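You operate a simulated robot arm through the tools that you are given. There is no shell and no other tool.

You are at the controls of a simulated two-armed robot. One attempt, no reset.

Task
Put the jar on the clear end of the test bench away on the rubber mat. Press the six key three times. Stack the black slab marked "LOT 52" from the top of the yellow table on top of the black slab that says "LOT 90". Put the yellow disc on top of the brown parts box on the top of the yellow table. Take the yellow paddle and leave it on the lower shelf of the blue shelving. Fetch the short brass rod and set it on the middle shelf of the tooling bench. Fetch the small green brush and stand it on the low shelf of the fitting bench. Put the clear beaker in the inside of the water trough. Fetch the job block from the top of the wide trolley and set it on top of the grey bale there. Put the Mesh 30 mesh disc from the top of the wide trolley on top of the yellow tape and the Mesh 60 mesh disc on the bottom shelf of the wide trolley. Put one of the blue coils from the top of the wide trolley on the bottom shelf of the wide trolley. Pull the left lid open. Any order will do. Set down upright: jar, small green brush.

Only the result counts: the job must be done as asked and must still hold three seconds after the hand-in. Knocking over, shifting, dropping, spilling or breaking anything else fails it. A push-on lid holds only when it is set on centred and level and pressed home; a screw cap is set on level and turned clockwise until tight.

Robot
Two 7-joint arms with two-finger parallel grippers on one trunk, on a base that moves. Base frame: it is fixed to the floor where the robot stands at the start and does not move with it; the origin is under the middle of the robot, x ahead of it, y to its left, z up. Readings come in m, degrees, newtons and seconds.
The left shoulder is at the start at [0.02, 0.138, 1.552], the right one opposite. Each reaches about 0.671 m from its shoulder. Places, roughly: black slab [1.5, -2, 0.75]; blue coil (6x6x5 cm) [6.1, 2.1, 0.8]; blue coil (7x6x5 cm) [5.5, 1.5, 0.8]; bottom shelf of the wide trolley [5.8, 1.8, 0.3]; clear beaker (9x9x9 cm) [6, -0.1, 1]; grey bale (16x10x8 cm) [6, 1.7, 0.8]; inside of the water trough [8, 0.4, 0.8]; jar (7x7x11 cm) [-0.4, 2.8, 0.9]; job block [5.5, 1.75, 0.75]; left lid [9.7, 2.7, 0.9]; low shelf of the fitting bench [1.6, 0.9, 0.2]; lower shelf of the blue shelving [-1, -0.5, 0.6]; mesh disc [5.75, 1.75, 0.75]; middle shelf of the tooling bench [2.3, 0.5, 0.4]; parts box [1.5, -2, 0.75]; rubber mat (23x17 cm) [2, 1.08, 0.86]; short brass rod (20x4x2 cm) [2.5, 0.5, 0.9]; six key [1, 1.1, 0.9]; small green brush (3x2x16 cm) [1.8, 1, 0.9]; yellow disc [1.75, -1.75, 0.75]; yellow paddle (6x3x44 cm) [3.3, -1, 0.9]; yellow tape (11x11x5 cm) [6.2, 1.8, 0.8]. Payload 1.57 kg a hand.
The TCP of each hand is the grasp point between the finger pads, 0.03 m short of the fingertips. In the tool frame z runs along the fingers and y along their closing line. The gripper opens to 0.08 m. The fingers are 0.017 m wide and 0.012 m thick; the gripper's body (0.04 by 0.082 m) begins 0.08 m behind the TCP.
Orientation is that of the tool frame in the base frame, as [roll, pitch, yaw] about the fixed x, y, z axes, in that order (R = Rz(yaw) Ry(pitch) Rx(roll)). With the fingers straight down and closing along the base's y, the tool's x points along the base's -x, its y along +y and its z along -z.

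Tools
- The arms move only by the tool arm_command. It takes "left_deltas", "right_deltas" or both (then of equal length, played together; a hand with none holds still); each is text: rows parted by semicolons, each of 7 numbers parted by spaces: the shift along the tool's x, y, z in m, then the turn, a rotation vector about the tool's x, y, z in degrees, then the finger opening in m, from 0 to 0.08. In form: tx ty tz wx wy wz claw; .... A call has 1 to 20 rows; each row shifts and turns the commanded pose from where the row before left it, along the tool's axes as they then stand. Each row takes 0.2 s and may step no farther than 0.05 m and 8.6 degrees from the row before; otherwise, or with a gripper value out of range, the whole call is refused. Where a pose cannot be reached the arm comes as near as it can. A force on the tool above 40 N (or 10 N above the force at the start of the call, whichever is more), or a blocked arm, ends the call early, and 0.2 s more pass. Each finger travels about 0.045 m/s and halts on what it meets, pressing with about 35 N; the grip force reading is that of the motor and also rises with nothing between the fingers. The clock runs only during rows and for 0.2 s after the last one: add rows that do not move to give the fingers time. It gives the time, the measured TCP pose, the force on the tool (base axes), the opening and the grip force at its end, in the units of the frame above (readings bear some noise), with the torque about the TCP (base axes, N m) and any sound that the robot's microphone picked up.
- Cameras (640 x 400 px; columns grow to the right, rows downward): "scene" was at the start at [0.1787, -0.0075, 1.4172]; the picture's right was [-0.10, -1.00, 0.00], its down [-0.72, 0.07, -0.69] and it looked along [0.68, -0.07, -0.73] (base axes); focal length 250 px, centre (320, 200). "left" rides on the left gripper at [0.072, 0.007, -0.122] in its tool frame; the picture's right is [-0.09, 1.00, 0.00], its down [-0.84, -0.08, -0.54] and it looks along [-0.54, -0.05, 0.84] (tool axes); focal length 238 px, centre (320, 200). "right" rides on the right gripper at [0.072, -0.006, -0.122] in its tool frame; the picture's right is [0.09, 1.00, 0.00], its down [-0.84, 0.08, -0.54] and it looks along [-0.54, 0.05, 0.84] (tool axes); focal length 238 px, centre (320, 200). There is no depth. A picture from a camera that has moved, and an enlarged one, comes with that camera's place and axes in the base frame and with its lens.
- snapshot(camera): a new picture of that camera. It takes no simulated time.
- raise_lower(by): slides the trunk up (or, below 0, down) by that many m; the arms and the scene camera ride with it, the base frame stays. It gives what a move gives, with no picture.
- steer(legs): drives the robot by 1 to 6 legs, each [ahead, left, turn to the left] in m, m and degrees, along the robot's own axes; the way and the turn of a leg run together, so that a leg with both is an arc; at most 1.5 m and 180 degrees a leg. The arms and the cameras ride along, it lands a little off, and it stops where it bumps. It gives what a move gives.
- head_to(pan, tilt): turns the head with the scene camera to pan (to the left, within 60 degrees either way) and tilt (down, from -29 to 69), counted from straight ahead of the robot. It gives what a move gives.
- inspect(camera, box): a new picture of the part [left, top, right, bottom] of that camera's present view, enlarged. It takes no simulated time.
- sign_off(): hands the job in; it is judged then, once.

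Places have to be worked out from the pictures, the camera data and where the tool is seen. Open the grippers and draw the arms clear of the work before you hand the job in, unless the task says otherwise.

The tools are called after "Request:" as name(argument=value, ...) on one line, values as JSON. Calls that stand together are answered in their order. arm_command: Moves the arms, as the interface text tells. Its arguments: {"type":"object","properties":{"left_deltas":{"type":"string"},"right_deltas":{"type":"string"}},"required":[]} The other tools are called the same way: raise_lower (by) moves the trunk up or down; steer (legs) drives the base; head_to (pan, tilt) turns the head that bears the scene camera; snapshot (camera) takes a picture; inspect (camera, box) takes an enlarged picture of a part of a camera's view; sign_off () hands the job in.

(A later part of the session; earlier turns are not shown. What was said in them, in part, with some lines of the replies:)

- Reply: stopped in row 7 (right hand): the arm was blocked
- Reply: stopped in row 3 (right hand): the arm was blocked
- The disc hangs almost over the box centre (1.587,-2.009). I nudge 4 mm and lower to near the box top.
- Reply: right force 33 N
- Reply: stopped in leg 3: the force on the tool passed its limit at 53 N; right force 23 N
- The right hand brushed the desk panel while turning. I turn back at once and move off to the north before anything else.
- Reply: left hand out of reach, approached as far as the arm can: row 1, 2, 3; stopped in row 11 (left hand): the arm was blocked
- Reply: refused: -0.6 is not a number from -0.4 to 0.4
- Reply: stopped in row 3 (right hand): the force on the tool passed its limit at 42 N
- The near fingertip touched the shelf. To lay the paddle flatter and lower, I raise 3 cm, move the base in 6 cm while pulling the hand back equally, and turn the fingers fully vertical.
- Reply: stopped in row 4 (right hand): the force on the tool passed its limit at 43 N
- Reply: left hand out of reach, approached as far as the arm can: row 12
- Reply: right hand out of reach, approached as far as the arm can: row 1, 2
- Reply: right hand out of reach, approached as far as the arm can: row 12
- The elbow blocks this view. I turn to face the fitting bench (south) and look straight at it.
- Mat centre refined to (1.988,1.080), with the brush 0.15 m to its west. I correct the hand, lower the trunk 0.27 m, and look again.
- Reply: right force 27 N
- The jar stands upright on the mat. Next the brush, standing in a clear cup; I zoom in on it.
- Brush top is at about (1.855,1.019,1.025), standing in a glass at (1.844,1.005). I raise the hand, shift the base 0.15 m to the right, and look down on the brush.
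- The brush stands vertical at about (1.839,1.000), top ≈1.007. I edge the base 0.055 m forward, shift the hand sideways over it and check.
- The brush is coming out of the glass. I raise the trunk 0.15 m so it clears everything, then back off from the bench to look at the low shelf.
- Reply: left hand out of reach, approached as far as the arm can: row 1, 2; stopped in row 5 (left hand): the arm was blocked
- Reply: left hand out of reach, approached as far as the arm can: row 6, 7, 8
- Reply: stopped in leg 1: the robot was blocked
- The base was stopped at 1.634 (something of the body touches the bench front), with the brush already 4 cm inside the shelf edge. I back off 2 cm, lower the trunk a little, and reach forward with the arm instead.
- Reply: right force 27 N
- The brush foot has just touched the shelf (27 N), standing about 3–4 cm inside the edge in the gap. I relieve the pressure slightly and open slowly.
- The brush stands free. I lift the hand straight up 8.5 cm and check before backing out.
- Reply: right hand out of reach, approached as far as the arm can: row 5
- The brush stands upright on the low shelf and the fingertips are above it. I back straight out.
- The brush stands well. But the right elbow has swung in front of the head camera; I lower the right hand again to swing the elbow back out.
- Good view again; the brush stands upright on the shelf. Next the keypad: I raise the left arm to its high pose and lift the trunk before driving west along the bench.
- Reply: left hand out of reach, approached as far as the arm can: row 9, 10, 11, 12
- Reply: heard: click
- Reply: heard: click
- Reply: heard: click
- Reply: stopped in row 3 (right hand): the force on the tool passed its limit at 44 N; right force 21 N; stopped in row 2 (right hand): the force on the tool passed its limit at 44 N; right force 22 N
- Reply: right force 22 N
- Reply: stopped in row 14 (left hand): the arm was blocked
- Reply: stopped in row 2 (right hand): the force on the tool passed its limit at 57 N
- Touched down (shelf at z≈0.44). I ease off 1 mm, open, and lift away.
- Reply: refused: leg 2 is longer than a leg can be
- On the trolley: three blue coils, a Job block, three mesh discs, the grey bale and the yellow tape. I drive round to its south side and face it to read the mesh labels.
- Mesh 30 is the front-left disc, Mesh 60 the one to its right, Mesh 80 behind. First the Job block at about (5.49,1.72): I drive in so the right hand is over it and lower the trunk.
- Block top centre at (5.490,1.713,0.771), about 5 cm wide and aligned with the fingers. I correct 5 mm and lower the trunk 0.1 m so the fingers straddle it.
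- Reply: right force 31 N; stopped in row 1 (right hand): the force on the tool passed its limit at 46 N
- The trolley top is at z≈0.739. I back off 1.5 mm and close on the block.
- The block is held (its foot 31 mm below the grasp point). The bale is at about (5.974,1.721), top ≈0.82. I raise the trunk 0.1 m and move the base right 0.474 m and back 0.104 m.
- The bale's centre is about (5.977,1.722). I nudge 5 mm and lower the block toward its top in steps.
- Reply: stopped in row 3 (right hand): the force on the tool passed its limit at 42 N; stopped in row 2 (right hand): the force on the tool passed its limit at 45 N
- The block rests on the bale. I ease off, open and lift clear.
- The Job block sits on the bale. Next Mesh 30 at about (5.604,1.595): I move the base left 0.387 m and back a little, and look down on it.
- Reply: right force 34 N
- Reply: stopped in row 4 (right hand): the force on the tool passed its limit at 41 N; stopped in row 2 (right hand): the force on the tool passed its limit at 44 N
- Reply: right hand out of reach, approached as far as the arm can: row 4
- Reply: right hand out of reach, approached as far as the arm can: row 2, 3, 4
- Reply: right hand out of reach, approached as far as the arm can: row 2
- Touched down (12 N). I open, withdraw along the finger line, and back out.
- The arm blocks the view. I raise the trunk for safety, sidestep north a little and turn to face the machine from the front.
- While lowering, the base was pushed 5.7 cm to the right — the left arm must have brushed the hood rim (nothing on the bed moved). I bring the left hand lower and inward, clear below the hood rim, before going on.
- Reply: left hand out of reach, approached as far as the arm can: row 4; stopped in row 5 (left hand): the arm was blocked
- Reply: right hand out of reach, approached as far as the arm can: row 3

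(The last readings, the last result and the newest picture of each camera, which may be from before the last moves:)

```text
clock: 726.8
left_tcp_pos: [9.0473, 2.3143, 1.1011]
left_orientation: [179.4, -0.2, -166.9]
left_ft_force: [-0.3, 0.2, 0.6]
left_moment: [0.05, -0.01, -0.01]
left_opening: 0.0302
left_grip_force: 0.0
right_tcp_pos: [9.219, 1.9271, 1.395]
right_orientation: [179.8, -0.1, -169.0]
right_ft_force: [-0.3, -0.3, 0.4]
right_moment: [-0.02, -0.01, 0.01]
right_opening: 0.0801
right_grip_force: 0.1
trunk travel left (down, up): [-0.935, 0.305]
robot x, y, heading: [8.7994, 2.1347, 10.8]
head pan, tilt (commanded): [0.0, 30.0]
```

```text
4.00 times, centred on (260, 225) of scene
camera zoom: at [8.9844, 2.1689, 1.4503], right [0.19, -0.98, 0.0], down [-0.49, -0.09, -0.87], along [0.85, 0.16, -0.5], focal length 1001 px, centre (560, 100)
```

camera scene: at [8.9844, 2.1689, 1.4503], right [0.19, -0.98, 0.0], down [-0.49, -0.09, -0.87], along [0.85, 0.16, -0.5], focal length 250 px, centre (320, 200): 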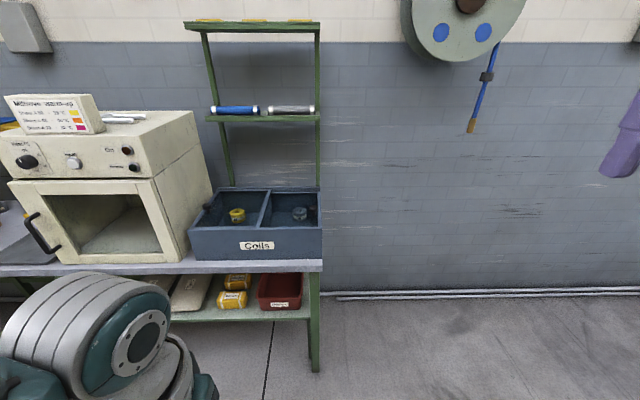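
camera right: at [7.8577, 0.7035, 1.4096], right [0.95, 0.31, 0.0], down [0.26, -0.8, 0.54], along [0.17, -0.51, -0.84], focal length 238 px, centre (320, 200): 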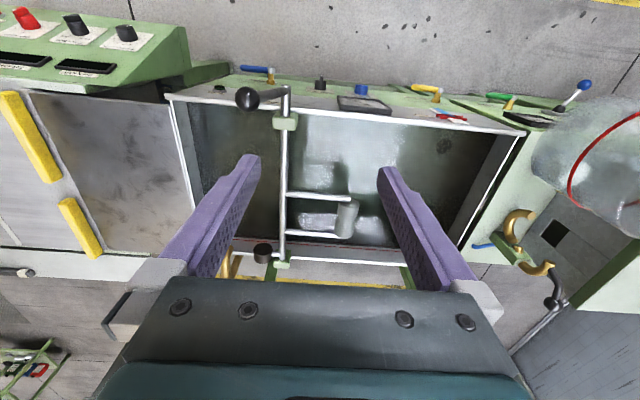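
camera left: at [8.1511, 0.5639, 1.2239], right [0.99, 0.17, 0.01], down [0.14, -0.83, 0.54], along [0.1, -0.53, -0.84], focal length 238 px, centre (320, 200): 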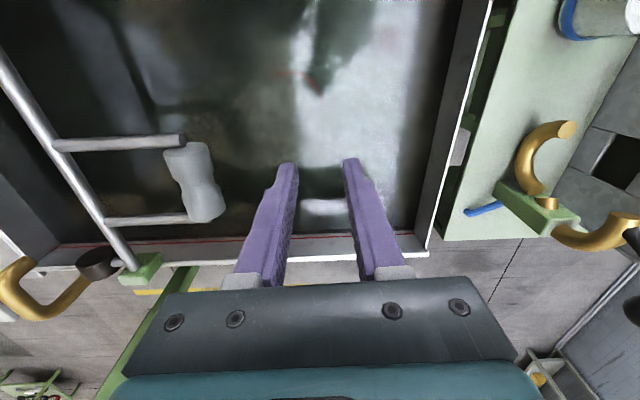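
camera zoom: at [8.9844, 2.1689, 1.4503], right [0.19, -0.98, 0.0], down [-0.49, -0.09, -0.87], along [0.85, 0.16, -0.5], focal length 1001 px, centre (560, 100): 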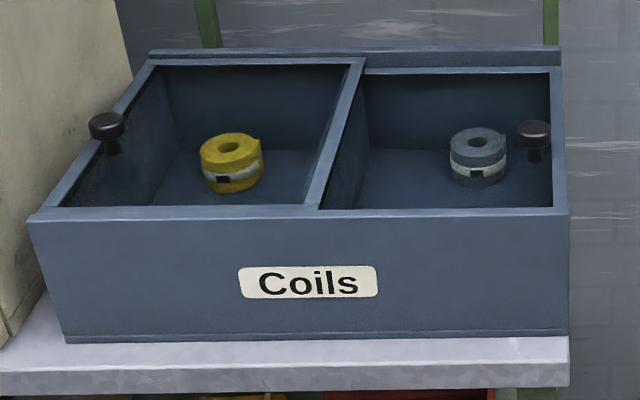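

The chest has two glass-lidded compartments, each with a black knob at its outer side: left knob at about (9.64,2.69,1.0). I drive nearer to see how the lids are guided.

Request:
steer(legs=[[0.25, 0.28, 0]])

Request:
head_to(pan=5, tilt=45)

Request:
snapshot(camera="scene")

Request:
inspect(camera="scene", box=[230, 90, 410, 220])

Request:
snapshot(camera="left")

```text
clock: 729.1
left_tcp_pos: [9.2386, 2.6359, 1.0999]
left_orientation: [179.5, -0.1, -167.0]
left_ft_force: [-0.3, 0.2, -0.7]
left_moment: [0.01, 0.02, -0.02]
left_opening: 0.0302
left_grip_force: 0.0
right_tcp_pos: [9.4091, 2.2495, 1.3963]
right_orientation: [179.9, -0.2, -169.0]
right_ft_force: [-0.1, 0.3, 0.0]
right_moment: [-0.02, -0.03, 0.0]
right_opening: 0.08
right_grip_force: 0.0
trunk travel left (down, up): [-0.935, 0.305]
robot x, y, heading: [8.9872, 2.4543, 10.8]
head pan, tilt (commanded): [0.0, 30.0]
```

```text
clock: 729.9
left_tcp_pos: [9.2373, 2.6378, 1.1011]
left_orientation: [179.5, -0.2, -166.9]
left_ft_force: [-0.5, -0.5, 0.0]
left_moment: [-0.02, 0.02, -0.04]
left_opening: 0.0299
left_grip_force: 0.1
right_tcp_pos: [9.4098, 2.2492, 1.3959]
right_orientation: [179.9, 0.0, -169.0]
right_ft_force: [-1.3, 0.4, 0.6]
right_moment: [0.02, -0.01, 0.02]
right_opening: 0.08
right_grip_force: 0.1
trunk travel left (down, up): [-0.935, 0.305]
robot x, y, heading: [8.9868, 2.4568, 10.9]
head pan, tilt (commanded): [5.0, 45.0]
```

```text
taken
camera scene: at [9.1645, 2.4961, 1.4277], right [0.27, -0.96, 0.0], down [-0.68, -0.19, -0.71], along [0.68, 0.19, -0.71], focal length 250 px, centre (320, 200)
```

scene: 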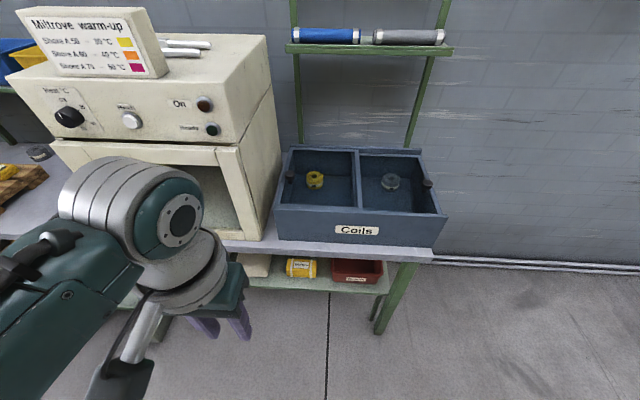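

```text
3.08 times, centred on (320, 155) of scene
camera zoom: at [9.1645, 2.4961, 1.4277], right [0.27, -0.96, 0.0], down [-0.68, -0.19, -0.71], along [0.68, 0.19, -0.71], focal length 770 px, centre (320, 338)
```

zoom: 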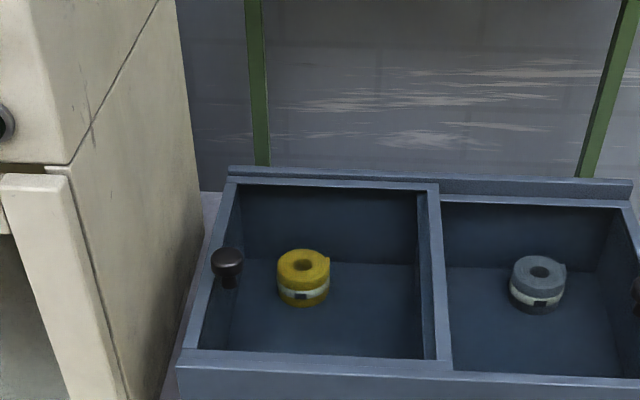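

```text
taken
camera left: at [9.1656, 2.6266, 1.2238], right [-0.14, 0.99, 0.01], down [0.84, 0.11, 0.54], along [0.53, 0.08, -0.84], focal length 238 px, centre (320, 200)
```

left: 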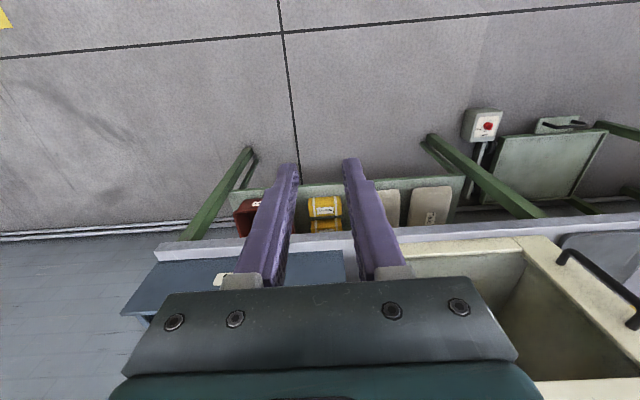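

The knob is a mushroom on the glass. To keep clear of the oven and the rack I'll work with the left arm steep and nearly straight, and tuck the right arm back first.

Request:
arm_command(right_deltas="0 0 0.034 0 0 0 0.08; 0 0 0.034 0 0 0 0.08; 0 0 0.034 0 0 0 0.08; 0 0 0.034 0 0 0 0.08; 0 0 0.034 0 0 0 0.08; 0 0 0.034 0 0 0 0.08; 0.03 0 0.02 0 0 0 0.08; 0.03 0 0.02 0 0 0 0.08; 0.03 0 0.02 0 0 0 0.08; 0.03 0 0.02 0 0 0 0.08; 0.03 0 0.0125 0 0 0 0.08; 0.03 0 0.0125 0 0 0 0.08")

Request:
steer(legs=[[0.28, -0.025, 0]])

Request:
snapshot(camera="left")

Request:
snapshot(camera="scene")

```text
clock: 732.7
left_tcp_pos: [9.2376, 2.6361, 1.1004]
left_orientation: [179.3, -0.3, -166.9]
left_ft_force: [1.1, 0.7, -0.5]
left_moment: [-0.03, 0.0, -0.01]
left_opening: 0.03
left_grip_force: 0.0
right_tcp_pos: [9.2459, 2.1651, 1.1016]
right_orientation: [-173.8, 0.8, -169.7]
right_ft_force: [0.4, -0.4, 0.1]
right_moment: [0.0, 0.0, 0.03]
right_opening: 0.0802
right_grip_force: 0.0
trunk travel left (down, up): [-0.935, 0.305]
robot x, y, heading: [8.9875, 2.4537, 10.7]
head pan, tilt (commanded): [5.0, 45.0]
stopped in row 12 (right hand): the arm was blocked; the commanded pose is now the measured one
```

```text
clock: 734.7
left_tcp_pos: [9.5192, 2.666, 1.1014]
left_orientation: [179.3, -0.3, -166.9]
left_ft_force: [0.5, -0.3, -0.2]
left_moment: [0.04, 0.02, 0.0]
left_opening: 0.0299
left_grip_force: 0.2
right_tcp_pos: [9.5266, 2.1926, 1.1016]
right_orientation: [-173.9, 0.8, -169.7]
right_ft_force: [0.0, 1.0, -0.6]
right_moment: [0.0, -0.03, 0.0]
right_opening: 0.0799
right_grip_force: 0.2
trunk travel left (down, up): [-0.935, 0.305]
robot x, y, heading: [9.272, 2.4836, 11.0]
head pan, tilt (commanded): [5.0, 45.0]
```

```text
taken
camera left: at [9.4474, 2.655, 1.2237], right [-0.14, 0.99, 0.01], down [0.84, 0.11, 0.54], along [0.53, 0.08, -0.84], focal length 238 px, centre (320, 200)
```

left: 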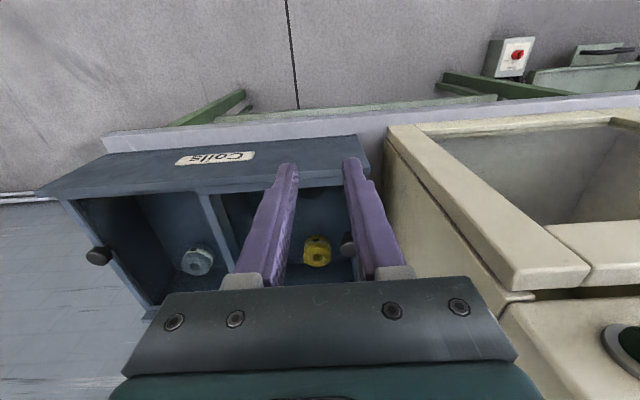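

```text
taken
camera scene: at [9.4463, 2.5245, 1.4277], right [0.27, -0.96, 0.0], down [-0.68, -0.19, -0.71], along [0.68, 0.19, -0.71], focal length 250 px, centre (320, 200)
```

scene: 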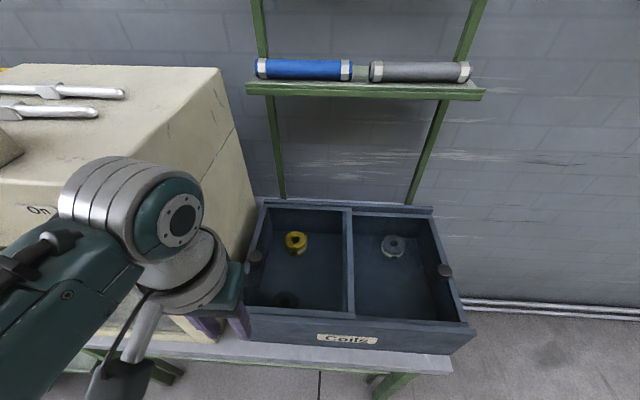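

Left knob refined to about (9.685,2.728), top z≈0.97. I raise the trunk 0.1 m and lower the left arm equally so its elbow comes up over the oven, then zoom on the knob.

Request:
raise_lower(by=0.1)

Request:
arm_command(left_deltas="0 0 0.03 0 0 0 0.05; 0 0 0.03 0 0 0 0.05; 0 0 0.03 0 0 0 0.05; 0 0 0 0 0 0 0.05")

Request:
inspect(camera="left", box=[180, 130, 440, 290])

Request:
inspect(camera="scene", box=[220, 180, 480, 350])

```text
clock: 736.0
left_tcp_pos: [9.5206, 2.6647, 1.2008]
left_orientation: [179.4, -0.3, -166.9]
left_ft_force: [0.3, 0.2, 1.3]
left_moment: [0.01, -0.02, 0.01]
left_opening: 0.0302
left_grip_force: 0.0
right_tcp_pos: [9.5275, 2.1911, 1.2015]
right_orientation: [-173.6, 0.8, -169.7]
right_ft_force: [-0.2, 0.6, 0.2]
right_moment: [0.01, 0.0, -0.01]
right_opening: 0.0801
right_grip_force: 0.0
trunk travel left (down, up): [-1.035, 0.205]
robot x, y, heading: [9.271, 2.4834, 10.9]
head pan, tilt (commanded): [5.0, 45.0]
```

```text
clock: 737.0
left_tcp_pos: [9.5178, 2.6663, 1.1101]
left_orientation: [179.5, -0.3, -167.0]
left_ft_force: [1.7, 0.4, 0.1]
left_moment: [0.02, 0.01, 0.02]
left_opening: 0.0501
left_grip_force: 0.1
right_tcp_pos: [9.5275, 2.191, 1.2022]
right_orientation: [-173.6, 0.8, -169.6]
right_ft_force: [-0.1, 0.6, 0.3]
right_moment: [-0.04, -0.01, 0.02]
right_opening: 0.0799
right_grip_force: 0.1
trunk travel left (down, up): [-1.035, 0.205]
robot x, y, heading: [9.2706, 2.4841, 11.0]
head pan, tilt (commanded): [5.0, 45.0]
```

```text
2.46 times, centred on (310, 210) of left
camera zoom: at [9.447, 2.6559, 1.2328], right [-0.14, 0.99, 0.01], down [0.84, 0.11, 0.54], along [0.53, 0.08, -0.84], focal length 587 px, centre (345, 175)
```

zoom: 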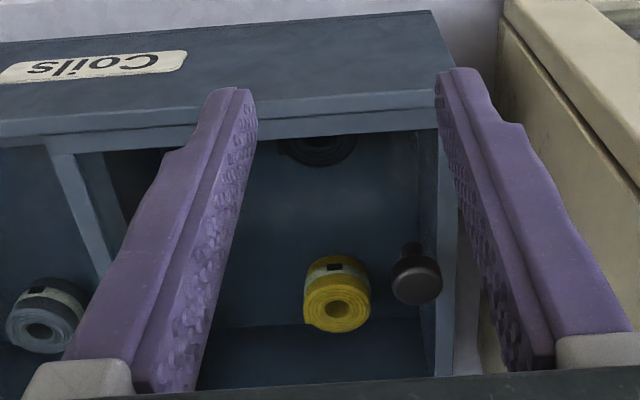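

```text
2.35 times, centred on (350, 265) of scene
camera zoom: at [9.4464, 2.5245, 1.5277], right [0.27, -0.96, 0.0], down [-0.68, -0.19, -0.71], along [0.68, 0.19, -0.71], focal length 589 px, centre (249, 47)
```

zoom: 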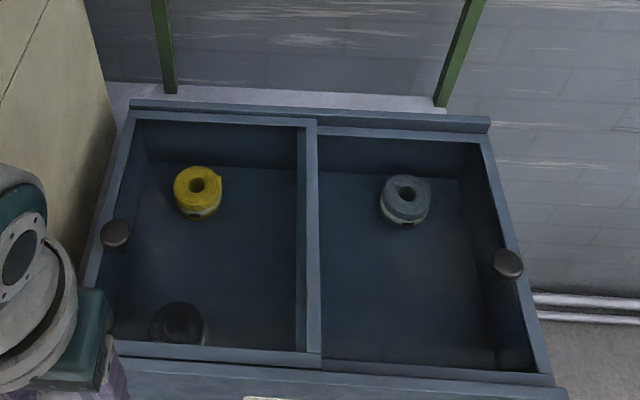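

The left lid's frame sits slightly above the right one, so it slides sideways over it. Knob at (9.688,2.734,0.973). I bring the left hand over the knob: base 0.16 m ahead, then the arm.

Request:
steer(legs=[[0.16, 0, 0]])

Request:
arm_command(left_deltas="-0.01 0.017 0 0 0 0 0.05; -0.0095 0.017 0 0 0 0 0.05; 0 0 0 0 0 0 0.05")

Request:
snapshot(camera="left")

Request:
snapshot(camera="scene")

```text
clock: 738.4
left_tcp_pos: [9.6754, 2.6943, 1.111]
left_orientation: [179.3, -0.4, -167.0]
left_ft_force: [-0.7, -0.3, 0.2]
left_moment: [0.02, -0.04, 0.0]
left_opening: 0.0498
left_grip_force: 0.1
right_tcp_pos: [9.685, 2.22, 1.2008]
right_orientation: [-173.6, 0.7, -169.8]
right_ft_force: [-1.0, 0.2, -0.3]
right_moment: [0.0, 0.04, 0.01]
right_opening: 0.0801
right_grip_force: 0.0
trunk travel left (down, up): [-1.035, 0.205]
robot x, y, heading: [9.4271, 2.5133, 10.8]
head pan, tilt (commanded): [5.0, 45.0]
```

```text
clock: 739.2
left_tcp_pos: [9.6868, 2.7337, 1.1097]
left_orientation: [179.4, -0.3, -166.9]
left_ft_force: [0.0, -0.8, -1.1]
left_moment: [0.03, 0.02, -0.01]
left_opening: 0.0503
left_grip_force: 0.0
right_tcp_pos: [9.6844, 2.2188, 1.2015]
right_orientation: [-173.5, 0.8, -169.8]
right_ft_force: [-0.3, -0.1, 0.5]
right_moment: [-0.03, 0.01, 0.02]
right_opening: 0.08
right_grip_force: 0.0
trunk travel left (down, up): [-1.035, 0.205]
robot x, y, heading: [9.4254, 2.5124, 10.8]
head pan, tilt (commanded): [5.0, 45.0]
```

```text
taken
camera left: at [9.6142, 2.7235, 1.2332], right [-0.14, 0.99, 0.01], down [0.84, 0.11, 0.54], along [0.53, 0.08, -0.84], focal length 238 px, centre (320, 200)
```

left: 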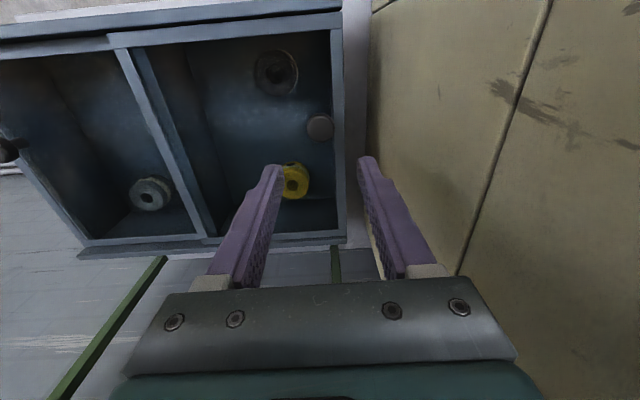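

```text
taken
camera scene: at [9.6025, 2.5542, 1.5277], right [0.27, -0.96, 0.0], down [-0.68, -0.19, -0.71], along [0.68, 0.19, -0.71], focal length 250 px, centre (320, 200)
```

scene: 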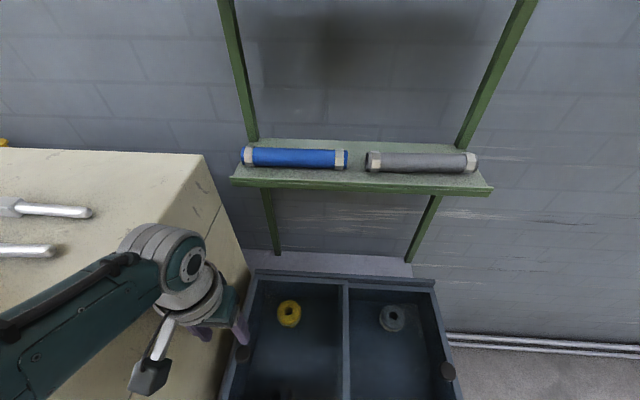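

The knob is exactly below the grasp point. To keep the elbow away from the oven I bring the base 5 cm further in while drawing the hand back 5 cm, then lower.

Request:
arm_command(left_deltas="0.025 0 0 0 0 0 0.05; 0.025 0 0 0 0 0 0.05; 0 0 0 0 0 0 0.05")

Request:
steer(legs=[[0.05, 0, 0]])

Request:
raise_lower(by=-0.08)

Request:
snapshot(camera="left")

Request:
snapshot(camera="scene")

```text
clock: 740.0
left_tcp_pos: [9.6378, 2.7221, 1.1115]
left_orientation: [179.4, -0.3, -166.9]
left_ft_force: [0.2, -1.1, 0.1]
left_moment: [-0.01, -0.01, -0.03]
left_opening: 0.0499
left_grip_force: 0.0
right_tcp_pos: [9.6844, 2.2199, 1.2028]
right_orientation: [-173.7, 0.7, -169.8]
right_ft_force: [-0.9, 0.7, -0.8]
right_moment: [0.03, -0.05, -0.02]
right_opening: 0.0798
right_grip_force: 0.0
trunk travel left (down, up): [-1.035, 0.205]
robot x, y, heading: [9.4271, 2.5139, 10.8]
head pan, tilt (commanded): [5.0, 45.0]
```

```text
clock: 740.9
left_tcp_pos: [9.6875, 2.7298, 1.1104]
left_orientation: [179.5, -0.3, -166.9]
left_ft_force: [-0.3, -0.6, 0.5]
left_moment: [-0.01, 0.01, 0.02]
left_opening: 0.0498
left_grip_force: 0.0
right_tcp_pos: [9.7332, 2.2282, 1.2025]
right_orientation: [-173.6, 0.7, -169.9]
right_ft_force: [-0.2, -0.1, 0.3]
right_moment: [0.01, 0.02, 0.0]
right_opening: 0.0802
right_grip_force: 0.0
trunk travel left (down, up): [-1.035, 0.205]
robot x, y, heading: [9.4788, 2.5188, 10.7]
head pan, tilt (commanded): [5.0, 45.0]
```

```text
clock: 742.1
left_tcp_pos: [9.6878, 2.7301, 1.0298]
left_orientation: [179.5, -0.2, -166.8]
left_ft_force: [0.4, -0.2, 0.6]
left_moment: [0.0, 0.0, -0.01]
left_opening: 0.0502
left_grip_force: 0.1
right_tcp_pos: [9.7335, 2.2296, 1.121]
right_orientation: [-173.5, 0.7, -169.8]
right_ft_force: [0.8, 0.0, 0.3]
right_moment: [0.01, 0.03, 0.01]
right_opening: 0.0799
right_grip_force: 0.0
trunk travel left (down, up): [-0.955, 0.285]
robot x, y, heading: [9.4784, 2.5238, 10.9]
head pan, tilt (commanded): [5.0, 45.0]
```

```text
taken
camera left: at [9.6148, 2.7209, 1.1532], right [-0.14, 0.99, 0.01], down [0.84, 0.11, 0.54], along [0.53, 0.08, -0.84], focal length 238 px, centre (320, 200)
```

left: 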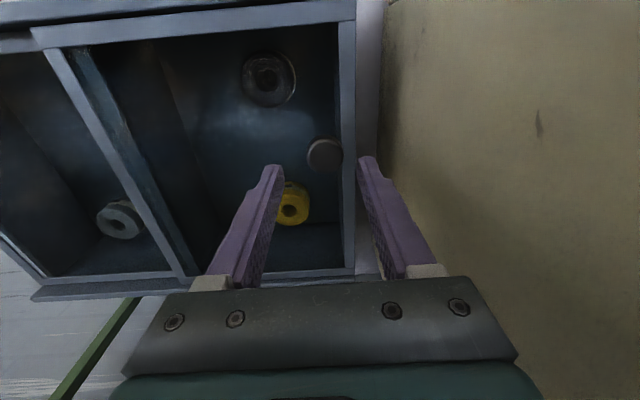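

```text
taken
camera scene: at [9.6514, 2.5635, 1.4477], right [0.27, -0.96, 0.0], down [-0.68, -0.19, -0.71], along [0.68, 0.19, -0.71], focal length 250 px, centre (320, 200)
```

scene: 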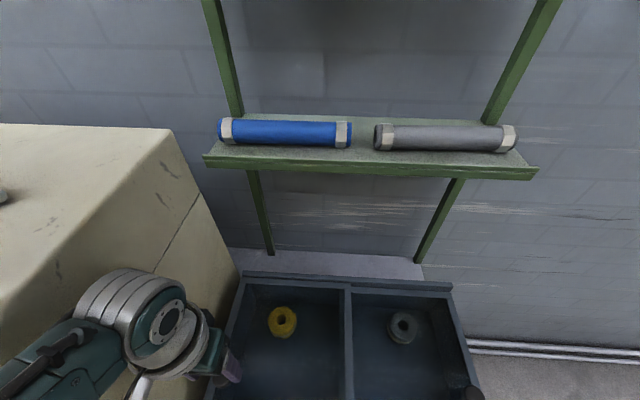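

Aligned within 3 mm. I descend so the finger ends surround the knob.

Request:
arm_command(left_deltas="0 0.003 0.015 0 0 0 0.05; 0 0 0.015 0 0 0 0.05; 0 0 0.015 0 0 0 0.05; 0 0 0 0 0 0 0.05")

Request:
snapshot(camera="left")

Request:
arm_command(left_deltas="0 0 0.003 0 0 0 0.05; 0 0 0.003 0 0 0 0.05; 0 0 0 0 0 0 0.05")

```text
clock: 743.1
left_tcp_pos: [9.6857, 2.734, 0.9856]
left_orientation: [179.5, -0.2, -167.0]
left_ft_force: [-0.6, -0.2, -0.3]
left_moment: [0.01, 0.0, -0.02]
left_opening: 0.05
left_grip_force: 0.2
right_tcp_pos: [9.7337, 2.2293, 1.1213]
right_orientation: [-173.5, 0.7, -169.7]
right_ft_force: [0.7, 1.1, 0.2]
right_moment: [-0.01, 0.0, -0.01]
right_opening: 0.0801
right_grip_force: 0.0
trunk travel left (down, up): [-0.955, 0.285]
robot x, y, heading: [9.4769, 2.5208, 10.6]
head pan, tilt (commanded): [5.0, 45.0]
```

```text
taken
camera left: at [9.6136, 2.7236, 1.1084], right [-0.14, 0.99, 0.01], down [0.84, 0.11, 0.54], along [0.53, 0.08, -0.84], focal length 238 px, centre (320, 200)
```

left: 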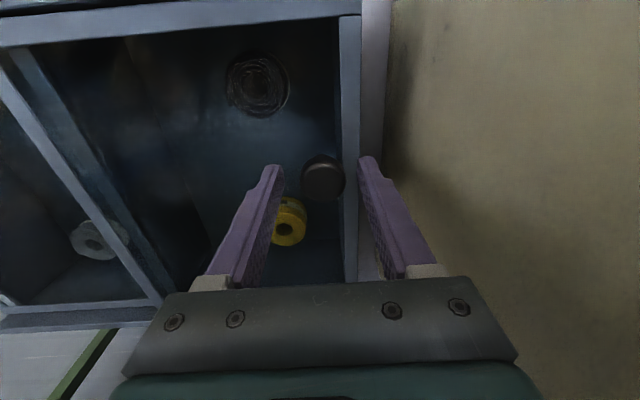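

```text
clock: 743.9
left_tcp_pos: [9.6856, 2.7343, 0.9796]
left_orientation: [179.4, -0.2, -166.9]
left_ft_force: [0.1, -0.3, 0.2]
left_moment: [-0.04, -0.02, 0.01]
left_opening: 0.0502
left_grip_force: 0.0
right_tcp_pos: [9.7328, 2.2293, 1.1224]
right_orientation: [-173.5, 0.7, -169.8]
right_ft_force: [-0.2, 0.9, 0.2]
right_moment: [-0.02, 0.02, -0.01]
right_opening: 0.0799
right_grip_force: 0.0
trunk travel left (down, up): [-0.955, 0.285]
robot x, y, heading: [9.4765, 2.5197, 10.9]
head pan, tilt (commanded): [5.0, 45.0]
```

The knob is between the fingers. I close on it.

Request:
arm_command(left_deltas="0 0 0 0 0 0 0.04; 0 0 0 0 0 0 0.03; 0 0 0 0 0 0 0.02; 0 0 0 0 0 0 0.01; 0 0 0 0 0 0 0.01")

Request:
snapshot(camera="left")

```text
clock: 745.1
left_tcp_pos: [9.6852, 2.7336, 0.9796]
left_orientation: [179.4, -0.3, -166.9]
left_ft_force: [-0.3, -0.1, 0.2]
left_moment: [0.0, 0.01, 0.03]
left_opening: 0.031
left_grip_force: 40.1
right_tcp_pos: [9.7327, 2.2272, 1.1222]
right_orientation: [-173.5, 0.7, -169.8]
right_ft_force: [-0.3, -0.2, -0.2]
right_moment: [0.0, -0.02, 0.0]
right_opening: 0.08
right_grip_force: 0.0
trunk travel left (down, up): [-0.955, 0.285]
robot x, y, heading: [9.4716, 2.5199, 10.6]
head pan, tilt (commanded): [5.0, 45.0]
```

```text
taken
camera left: at [9.6137, 2.7241, 1.1023], right [-0.14, 0.99, 0.01], down [0.84, 0.11, 0.54], along [0.53, 0.08, -0.84], focal length 238 px, centre (320, 200)
```

left: 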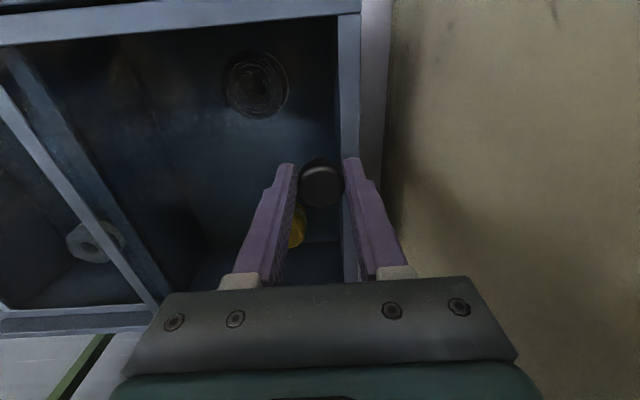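

The knob is gripped. I pull gently to the right (along the chest) and watch the force.

Request:
arm_command(left_deltas="0.0001 -0.004 0 0 0 0 0.01; 0.0001 -0.004 0 0 0 0 0.01; 0.0001 -0.004 0 0 0 0 0.01; 0 0 0 0 0 0 0.01")

Request:
snapshot(camera="left")

```text
clock: 746.1
left_tcp_pos: [9.6881, 2.7228, 0.9794]
left_orientation: [179.2, -0.3, -166.9]
left_ft_force: [-2.5, 0.1, 6.7]
left_moment: [0.1, -0.07, 0.08]
left_opening: 0.0311
left_grip_force: 40.4
right_tcp_pos: [9.7332, 2.2301, 1.1217]
right_orientation: [-173.5, 0.7, -169.8]
right_ft_force: [-0.8, -0.2, -0.5]
right_moment: [0.0, 0.0, -0.02]
right_opening: 0.08
right_grip_force: 0.0
trunk travel left (down, up): [-0.955, 0.285]
robot x, y, heading: [9.4736, 2.5248, 10.7]
head pan, tilt (commanded): [5.0, 45.0]
```

```text
taken
camera left: at [9.6163, 2.7127, 1.1024], right [-0.14, 0.99, 0.01], down [0.84, 0.11, 0.54], along [0.53, 0.08, -0.84], focal length 238 px, centre (320, 200)
```

left: 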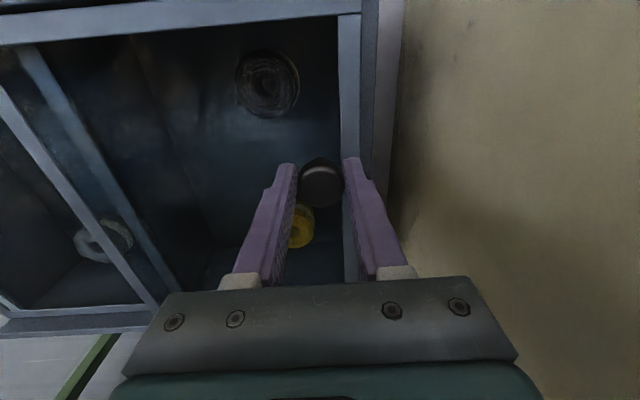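

It slides freely. I continue by strafing the base right 8 cm with the knob held.

Request:
steer(legs=[[0, -0.07, 0]])

Request:
snapshot(camera="left")

Request:
snapshot(camera="scene")

```text
clock: 747.1
left_tcp_pos: [9.7024, 2.6536, 0.9802]
left_orientation: [179.4, -0.1, -166.9]
left_ft_force: [5.6, -0.2, -9.7]
left_moment: [-0.08, -0.17, 0.04]
left_opening: 0.0313
left_grip_force: 40.3
right_tcp_pos: [9.747, 2.16, 1.1233]
right_orientation: [-173.5, 0.8, -169.8]
right_ft_force: [0.4, 0.0, -0.1]
right_moment: [-0.05, 0.0, 0.02]
right_opening: 0.08
right_grip_force: 0.1
trunk travel left (down, up): [-0.955, 0.285]
robot x, y, heading: [9.4891, 2.457, 10.8]
head pan, tilt (commanded): [5.0, 45.0]
```

```text
taken
camera left: at [9.6305, 2.6436, 1.1021], right [-0.14, 0.99, 0.01], down [0.83, 0.11, 0.54], along [0.53, 0.08, -0.84], focal length 238 px, centre (320, 200)
```

left: 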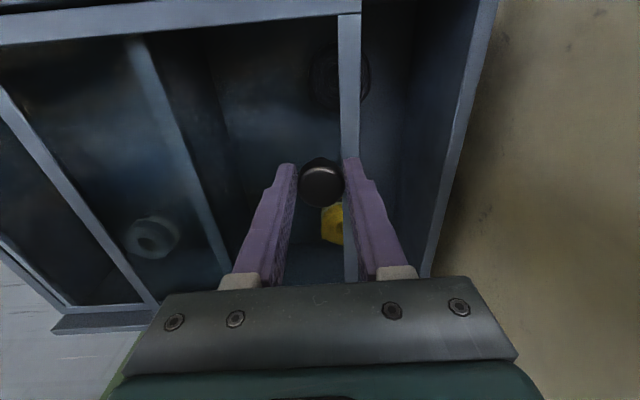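

```text
taken
camera scene: at [9.6648, 2.4948, 1.4477], right [0.27, -0.96, 0.0], down [-0.68, -0.19, -0.71], along [0.68, 0.19, -0.71], focal length 250 px, centre (320, 200)
```

scene: 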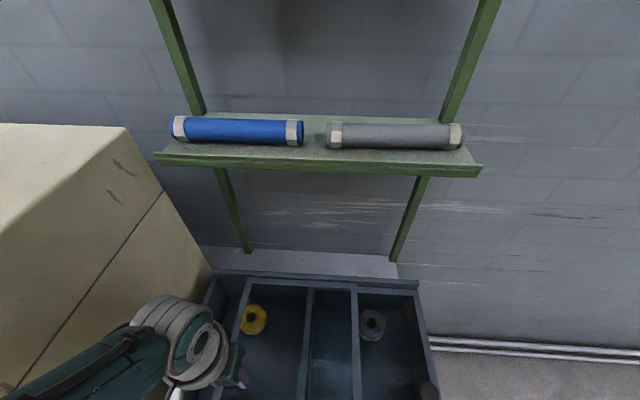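

The lid follows smoothly. I continue another 6 cm.

Request:
steer(legs=[[0, -0.06, 0]])

Request:
snapshot(camera="left")

```text
clock: 748.1
left_tcp_pos: [9.7159, 2.595, 0.9807]
left_orientation: [179.5, 0.0, -166.9]
left_ft_force: [9.2, 2.5, -18.8]
left_moment: [0.03, -0.5, 0.04]
left_opening: 0.0314
left_grip_force: 40.1
right_tcp_pos: [9.7586, 2.101, 1.1228]
right_orientation: [-173.4, 0.8, -169.8]
right_ft_force: [-0.2, 0.6, 0.2]
right_moment: [0.0, 0.0, -0.01]
right_opening: 0.08
right_grip_force: 0.1
trunk travel left (down, up): [-0.955, 0.285]
robot x, y, heading: [9.4991, 2.3923, 10.7]
head pan, tilt (commanded): [5.0, 45.0]
```

```text
taken
camera left: at [9.6427, 2.5844, 1.1021], right [-0.14, 0.99, 0.01], down [0.83, 0.11, 0.54], along [0.54, 0.08, -0.84], focal length 238 px, centre (320, 200)
```

left: 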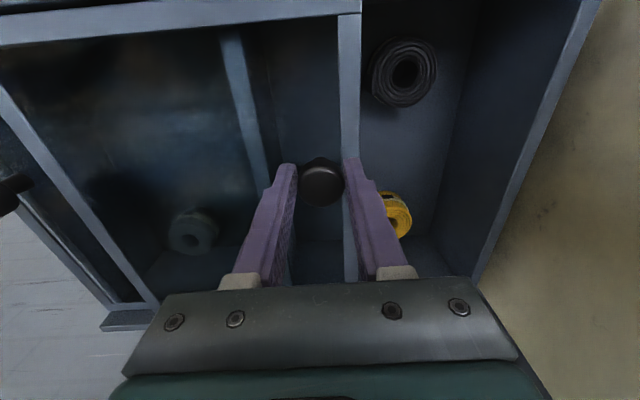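

About 14 cm open now; the right knob limits the travel about 3 cm further on. I relieve the small side forces and pull 2 cm more with the arm.

Request:
arm_command(left_deltas="-0.002 0 0.0015 0 0 0 0.01; 0 0 0 0 0 0 0.01")

Request:
arm_command(left_deltas="0 -0.005 0 0 0 0 0.01; 0 -0.005 0 0 0 0 0.01; 0 -0.005 0 0 0 0 0.01; 0 -0.005 0 0 0 0 0.01; 0 0 0 0 0 0 0.01")

Request:
snapshot(camera="left")

```text
clock: 748.7
left_tcp_pos: [9.7169, 2.5961, 0.9786]
left_orientation: [179.3, -0.1, -166.9]
left_ft_force: [-8.1, -2.0, 26.1]
left_moment: [-0.02, 0.13, 0.02]
left_opening: 0.0313
left_grip_force: 39.8
right_tcp_pos: [9.7583, 2.1015, 1.1232]
right_orientation: [-173.5, 0.7, -169.9]
right_ft_force: [0.3, -0.6, -0.4]
right_moment: [-0.01, 0.0, 0.0]
right_opening: 0.0802
right_grip_force: 0.1
trunk travel left (down, up): [-0.955, 0.285]
robot x, y, heading: [9.5016, 2.3981, 11.1]
head pan, tilt (commanded): [5.0, 45.0]
```

```text
clock: 749.9
left_tcp_pos: [9.72, 2.5764, 0.9775]
left_orientation: [179.4, -0.1, -167.0]
left_ft_force: [-10.0, -1.9, 24.1]
left_moment: [-0.03, 0.22, 0.03]
left_opening: 0.0313
left_grip_force: 40.4
right_tcp_pos: [9.7566, 2.1019, 1.1217]
right_orientation: [-173.5, 0.7, -169.8]
right_ft_force: [0.3, -0.3, 0.0]
right_moment: [-0.01, 0.0, 0.02]
right_opening: 0.08
right_grip_force: 0.0
trunk travel left (down, up): [-0.955, 0.285]
robot x, y, heading: [9.4988, 2.3915, 10.9]
head pan, tilt (commanded): [5.0, 45.0]
```

```text
taken
camera left: at [9.6476, 2.5659, 1.1006], right [-0.14, 0.99, 0.01], down [0.83, 0.11, 0.54], along [0.53, 0.08, -0.84], focal length 238 px, centre (320, 200)
```

left: 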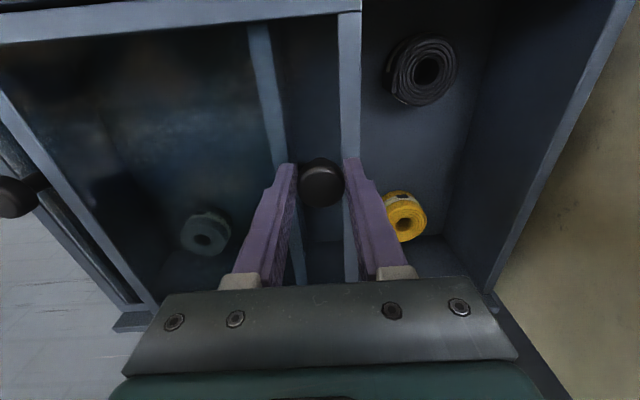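

16 cm open. I relieve the downward pressure by 1 mm and pull on in small steps until it meets resistance.

Request:
arm_command(left_deltas="0.001 0 -0.001 0 0 0 0.01; 0 -0.004 0 0 0 0 0.01; 0 -0.004 0 0 0 0 0.01; 0 -0.004 0 0 0 0 0.01; 0 0 0 0 0 0 0.01")

Request:
snapshot(camera="left")

```text
clock: 751.1
left_tcp_pos: [9.7219, 2.5644, 0.9788]
left_orientation: [179.6, 0.0, -166.9]
left_ft_force: [5.4, 1.8, -27.2]
left_moment: [0.05, -0.08, 0.06]
left_opening: 0.0311
left_grip_force: 40.2
right_tcp_pos: [9.7578, 2.1006, 1.1224]
right_orientation: [-173.3, 0.7, -169.8]
right_ft_force: [0.3, 0.4, -0.7]
right_moment: [-0.02, 0.02, -0.03]
right_opening: 0.0798
right_grip_force: 0.1
trunk travel left (down, up): [-0.955, 0.285]
robot x, y, heading: [9.5007, 2.3944, 10.9]
head pan, tilt (commanded): [5.0, 45.0]
```

```text
taken
camera left: at [9.6499, 2.5533, 1.1011], right [-0.14, 0.99, 0.01], down [0.83, 0.11, 0.54], along [0.54, 0.08, -0.84], focal length 238 px, centre (320, 200)
```

left: 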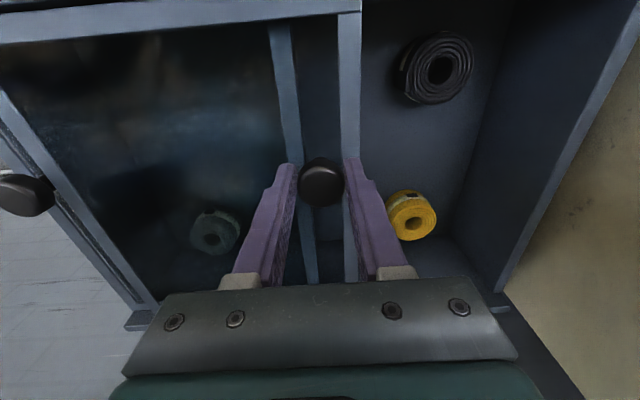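

Nearly at the right knob. I relieve the pull-up and try a few more millimetres, watching the sideways force.

Request:
arm_command(left_deltas="0 0 0.0005 0 0 0 0.01; 0 -0.003 0 0 0 0 0.01; 0 -0.003 0 0 0 0 0.01; 0 0 0 0 0 0 0.01")

Request:
snapshot(camera="left")

```text
clock: 752.1
left_tcp_pos: [9.7236, 2.5585, 0.9786]
left_orientation: [179.4, -0.1, -166.8]
left_ft_force: [-4.7, 1.5, 11.8]
left_moment: [0.14, -0.09, 0.04]
left_opening: 0.0312
left_grip_force: 40.1
right_tcp_pos: [9.7573, 2.1016, 1.1224]
right_orientation: [-173.5, 0.7, -169.8]
right_ft_force: [0.5, 0.2, -0.7]
right_moment: [-0.01, 0.01, 0.01]
right_opening: 0.0801
right_grip_force: 0.0
trunk travel left (down, up): [-0.955, 0.285]
robot x, y, heading: [9.5029, 2.3964, 10.8]
head pan, tilt (commanded): [5.0, 45.0]
```

```text
taken
camera left: at [9.6512, 2.5485, 1.1013], right [-0.14, 0.99, 0.01], down [0.83, 0.11, 0.54], along [0.53, 0.08, -0.84], focal length 238 px, centre (320, 200)
```

left: 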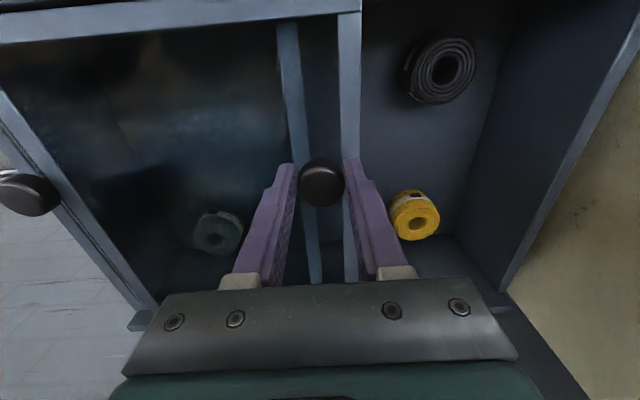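

No resistance yet; two more 2–3 mm steps.

Request:
arm_command(left_deltas="0 -0.003 0 0 0 0 0.01; 0 -0.003 0 0 0 0 0.01; 0 0 0 0 0 0 0.01")

Request:
arm_command(left_deltas="0 -0.003 0 0 0 0 0.01; 0 -0.002 0 0 0 0 0.01; 0 0 0 0 0 0 0.01")

Request:
snapshot(camera="left")

```text
clock: 752.9
left_tcp_pos: [9.7238, 2.5588, 0.9784]
left_orientation: [179.0, 0.0, -166.9]
left_ft_force: [-8.5, 17.9, 16.8]
left_moment: [0.57, 0.55, 0.14]
left_opening: 0.0313
left_grip_force: 40.3
right_tcp_pos: [9.7576, 2.1032, 1.1216]
right_orientation: [-173.7, 0.7, -169.7]
right_ft_force: [0.3, 0.7, -0.7]
right_moment: [-0.01, -0.02, 0.0]
right_opening: 0.0797
right_grip_force: 0.1
trunk travel left (down, up): [-0.955, 0.285]
robot x, y, heading: [9.4948, 2.3934, 10.8]
head pan, tilt (commanded): [5.0, 45.0]
```

```text
clock: 753.7
left_tcp_pos: [9.7233, 2.5584, 0.9785]
left_orientation: [178.5, 0.0, -166.9]
left_ft_force: [-1.4, 29.9, -17.4]
left_moment: [0.49, 0.72, 0.28]
left_opening: 0.0312
left_grip_force: 40.0
right_tcp_pos: [9.757, 2.1049, 1.1193]
right_orientation: [-173.8, 0.8, -169.8]
right_ft_force: [0.2, 0.3, 0.7]
right_moment: [0.01, 0.02, -0.03]
right_opening: 0.08
right_grip_force: 0.1
trunk travel left (down, up): [-0.955, 0.285]
robot x, y, heading: [9.5023, 2.3978, 11.1]
head pan, tilt (commanded): [5.0, 45.0]
```

```text
taken
camera left: at [9.6516, 2.546, 1.101], right [-0.14, 0.99, 0.02], down [0.84, 0.1, 0.54], along [0.53, 0.09, -0.84], focal length 238 px, centre (320, 200)
```

left: 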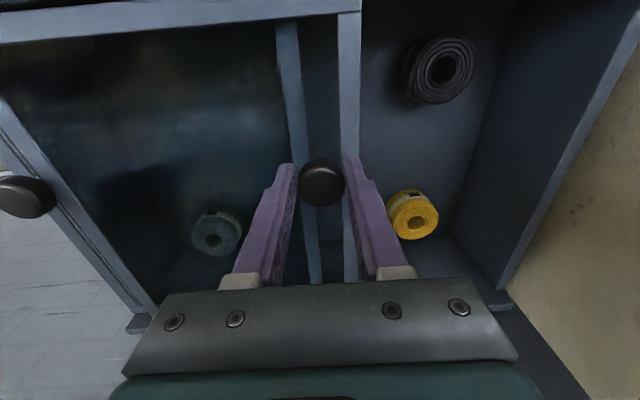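

The lid is at its end stop (fully open, about 18 cm). I take off the strain, release the knob and lift clear.

Request:
arm_command(left_deltas="0 0.005 0 0 0 0 0.01; 0 0.005 0 0 0 0 0.01; 0 0 0 0 0 0 0.01")

Request:
arm_command(left_deltas="0 0 0 0 0 0 0.035; 0 0 0 0 0 0 0.045; 0 0 0 0 0 0 0.055; 0 0 0 0 0 0 0.06; 0 0 -0.01 0 0 0 0.06; 0 0 -0.03 0 0 0 0.06; 0 0 -0.03 0 0 0 0.06; 0 0 -0.03 0 0 0 0.06; 0 0 0 0 0 0 0.06")

Request:
snapshot(camera="left")

Request:
head_to(pan=5, tilt=60)

Request:
snapshot(camera="scene")

```text
clock: 754.5
left_tcp_pos: [9.7227, 2.5576, 0.9799]
left_orientation: [179.5, 0.1, -166.9]
left_ft_force: [-1.2, 11.5, -12.8]
left_moment: [0.21, -0.08, 0.16]
left_opening: 0.0311
left_grip_force: 40.4
right_tcp_pos: [9.7566, 2.102, 1.1211]
right_orientation: [-173.6, 0.8, -169.9]
right_ft_force: [-0.1, 0.2, 0.4]
right_moment: [0.0, -0.03, 0.04]
right_opening: 0.0797
right_grip_force: 0.0
trunk travel left (down, up): [-0.955, 0.285]
robot x, y, heading: [9.503, 2.3934, 10.4]
head pan, tilt (commanded): [5.0, 45.0]
```

```text
clock: 756.5
left_tcp_pos: [9.724, 2.5561, 1.0796]
left_orientation: [179.5, -0.1, -166.9]
left_ft_force: [0.5, -0.9, -0.3]
left_moment: [-0.02, 0.02, -0.01]
left_opening: 0.06
left_grip_force: 0.1
right_tcp_pos: [9.7585, 2.1009, 1.1224]
right_orientation: [-173.6, 0.7, -169.8]
right_ft_force: [-1.0, -0.3, 0.3]
right_moment: [-0.02, 0.03, 0.04]
right_opening: 0.0802
right_grip_force: 0.2
trunk travel left (down, up): [-0.955, 0.285]
robot x, y, heading: [9.5009, 2.3943, 10.9]
head pan, tilt (commanded): [5.0, 45.0]
```

```text
taken
camera left: at [9.6512, 2.5463, 1.2012], right [-0.14, 0.99, 0.01], down [0.83, 0.11, 0.54], along [0.53, 0.08, -0.84], focal length 238 px, centre (320, 200)
```

left: 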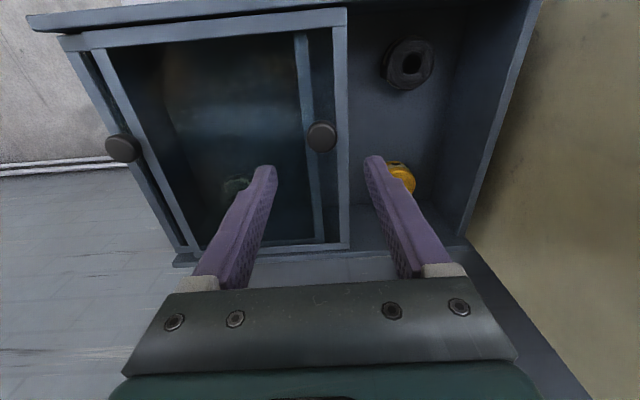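

```text
clock: 757.3
left_tcp_pos: [9.7238, 2.5571, 1.0778]
left_orientation: [179.4, 0.0, -167.0]
left_ft_force: [-1.3, 0.4, 0.2]
left_moment: [0.02, -0.03, 0.02]
left_opening: 0.0598
left_grip_force: 0.0
right_tcp_pos: [9.7581, 2.1013, 1.1216]
right_orientation: [-173.5, 0.8, -169.8]
right_ft_force: [-0.3, 0.0, 0.1]
right_moment: [0.0, 0.01, 0.01]
right_opening: 0.08
right_grip_force: 0.0
trunk travel left (down, up): [-0.955, 0.285]
robot x, y, heading: [9.4984, 2.396, 10.7]
head pan, tilt (commanded): [5.0, 60.0]
```

```text
taken
camera scene: at [9.6617, 2.432, 1.4282], right [0.27, -0.96, 0.0], down [-0.83, -0.23, -0.5], along [0.48, 0.14, -0.87], focal length 250 px, centre (320, 200)
```

scene: 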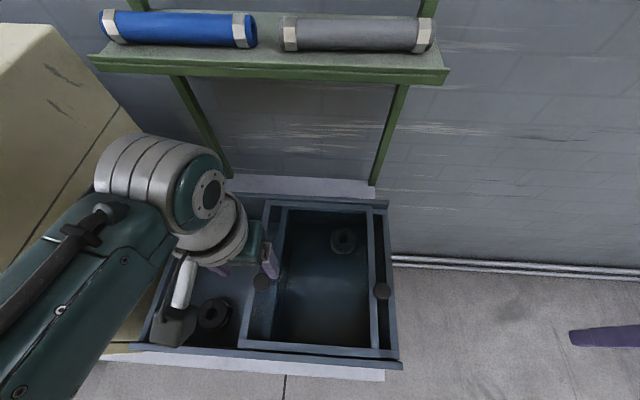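

The left lid is fully open over the right compartment. I back straight off, open both grippers and take a last look.

Request:
steer(legs=[[-0.55, 0, 0]])

Request:
arm_command(left_deltas="0 0 0 0 0 0 0.08; 0 0 0 0 0 0 0.08; 0 0 0 0 0 0 0.08", right_deltas="0 0 0 0 0 0 0.08; 0 0 0 0 0 0 0.08; 0 0 0 0 0 0 0.08")

Request:
head_to(pan=10, tilt=35)

Request:
snapshot(camera="scene")

Request:
inspect(camera="scene", box=[220, 130, 420, 260])

```text
clock: 760.4
left_tcp_pos: [9.1898, 2.4551, 1.0784]
left_orientation: [179.5, 0.0, -167.1]
left_ft_force: [-0.5, -1.4, -0.3]
left_moment: [0.02, 0.01, 0.01]
left_opening: 0.0602
left_grip_force: 0.1
right_tcp_pos: [9.2212, 1.9986, 1.1221]
right_orientation: [-173.5, 0.7, -169.9]
right_ft_force: [0.6, 0.1, 1.9]
right_moment: [0.01, 0.03, -0.02]
right_opening: 0.0799
right_grip_force: 0.0
trunk travel left (down, up): [-0.955, 0.285]
robot x, y, heading: [8.963, 2.2928, 10.7]
head pan, tilt (commanded): [5.0, 60.0]
```

```text
clock: 761.2
left_tcp_pos: [9.1893, 2.4545, 1.0788]
left_orientation: [179.5, 0.1, -167.1]
left_ft_force: [0.3, -0.7, 0.5]
left_moment: [0.01, 0.03, 0.02]
left_opening: 0.0799
left_grip_force: 0.0
right_tcp_pos: [9.2212, 1.9991, 1.1228]
right_orientation: [-173.5, 0.8, -170.0]
right_ft_force: [1.2, 0.0, -1.2]
right_moment: [0.01, -0.01, -0.02]
right_opening: 0.0802
right_grip_force: 0.1
trunk travel left (down, up): [-0.955, 0.285]
robot x, y, heading: [8.9646, 2.2916, 10.6]
head pan, tilt (commanded): [5.0, 60.0]
```

```text
clock: 762.1
left_tcp_pos: [9.1889, 2.4559, 1.0777]
left_orientation: [179.4, 0.0, -167.1]
left_ft_force: [-0.5, -0.6, -0.1]
left_moment: [-0.01, 0.0, 0.01]
left_opening: 0.0803
left_grip_force: 0.0
right_tcp_pos: [9.2219, 1.9988, 1.1223]
right_orientation: [-173.6, 0.8, -170.0]
right_ft_force: [-0.5, 0.1, -0.3]
right_moment: [-0.04, -0.01, -0.01]
right_opening: 0.08
right_grip_force: 0.1
trunk travel left (down, up): [-0.955, 0.285]
robot x, y, heading: [8.9646, 2.2913, 10.8]
head pan, tilt (commanded): [10.0, 35.0]
```

```text
taken
camera scene: at [9.1443, 2.3437, 1.4624], right [0.35, -0.94, 0.0], down [-0.54, -0.2, -0.82], along [0.77, 0.29, -0.57], focal length 250 px, centre (320, 200)
```

scene: 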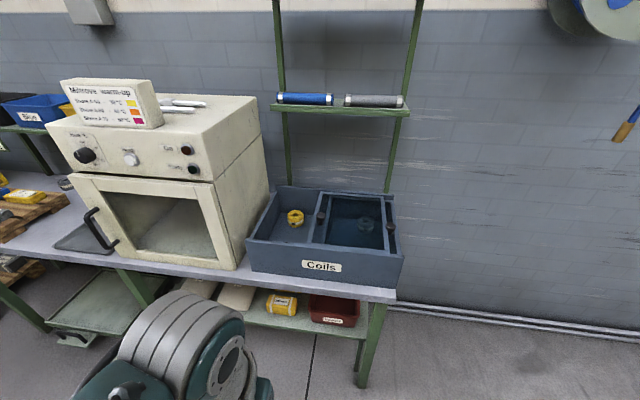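

```text
3.08 times, centred on (320, 195) of scene
camera zoom: at [9.1443, 2.3437, 1.4624], right [0.35, -0.94, 0.0], down [-0.54, -0.2, -0.82], along [0.77, 0.29, -0.57], focal length 770 px, centre (320, 215)
```

zoom: 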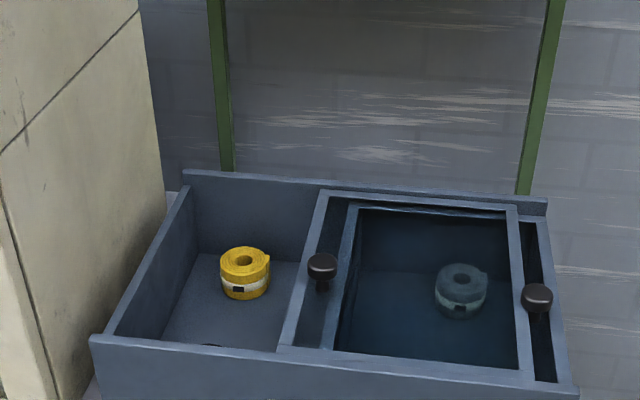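

The left compartment is open, the lid resting fully over the right one, both grippers are empty and the arms are clear. All the tasks have been carried out and checked, so I hand the job in.

Request:
sign_off()

```text
The job is handed in.
```

I did every task on the list, one attempt with no reset, and handed the job in. I don't have the judge's result.

| Task | Result |
|---|---|
| Jar | Upright on the rubber mat |
| Six key | Pressed three times, with one click heard for each press |
| LOT 52 slab | Stacked squarely on LOT 90 |
| Yellow disc | On the brown parts box |
| Yellow paddle | Flat on the lower shelf of the blue shelving |
| Short brass rod | On the middle shelf of the tooling bench |
| Small green brush | Standing upright on the low shelf of the fitting bench, about 3–4 cm in from the front edge |
| Job block | On the grey bale |
| Mesh 30 | On the yellow tape; the tape's hole is wider than the disc, so it sits off-centre over the rim |
| Mesh 60 and one blue coil | Both on the bottom shelf of the wide trolley |
| Clear beaker | On the bottom of the water trough, left of the roller |
| Left lid | Slid to its end stop, leaving the left compartment open |

A few things happened on the way that the judge might count:

- **Hand contact:** the right hand hit part of the control desk of the machine the paddle stood in, at about 53 N. I saw nothing out of place afterwards.
- **Blocked at the bench:** the base stopped against something at the fitting bench while I was placing the brush.
- **Pushed sideways:** the robot was pushed about 6 cm next to the machine where the beaker stood, most likely because its left arm brushed the hood.
- **Small shift:** the yellow tape moved about 5 mm when I set Mesh 30 down.

The beaker is under water, so I could only make out its red line after letting go. I did not go back for a second look at most of the earlier items before handing in.
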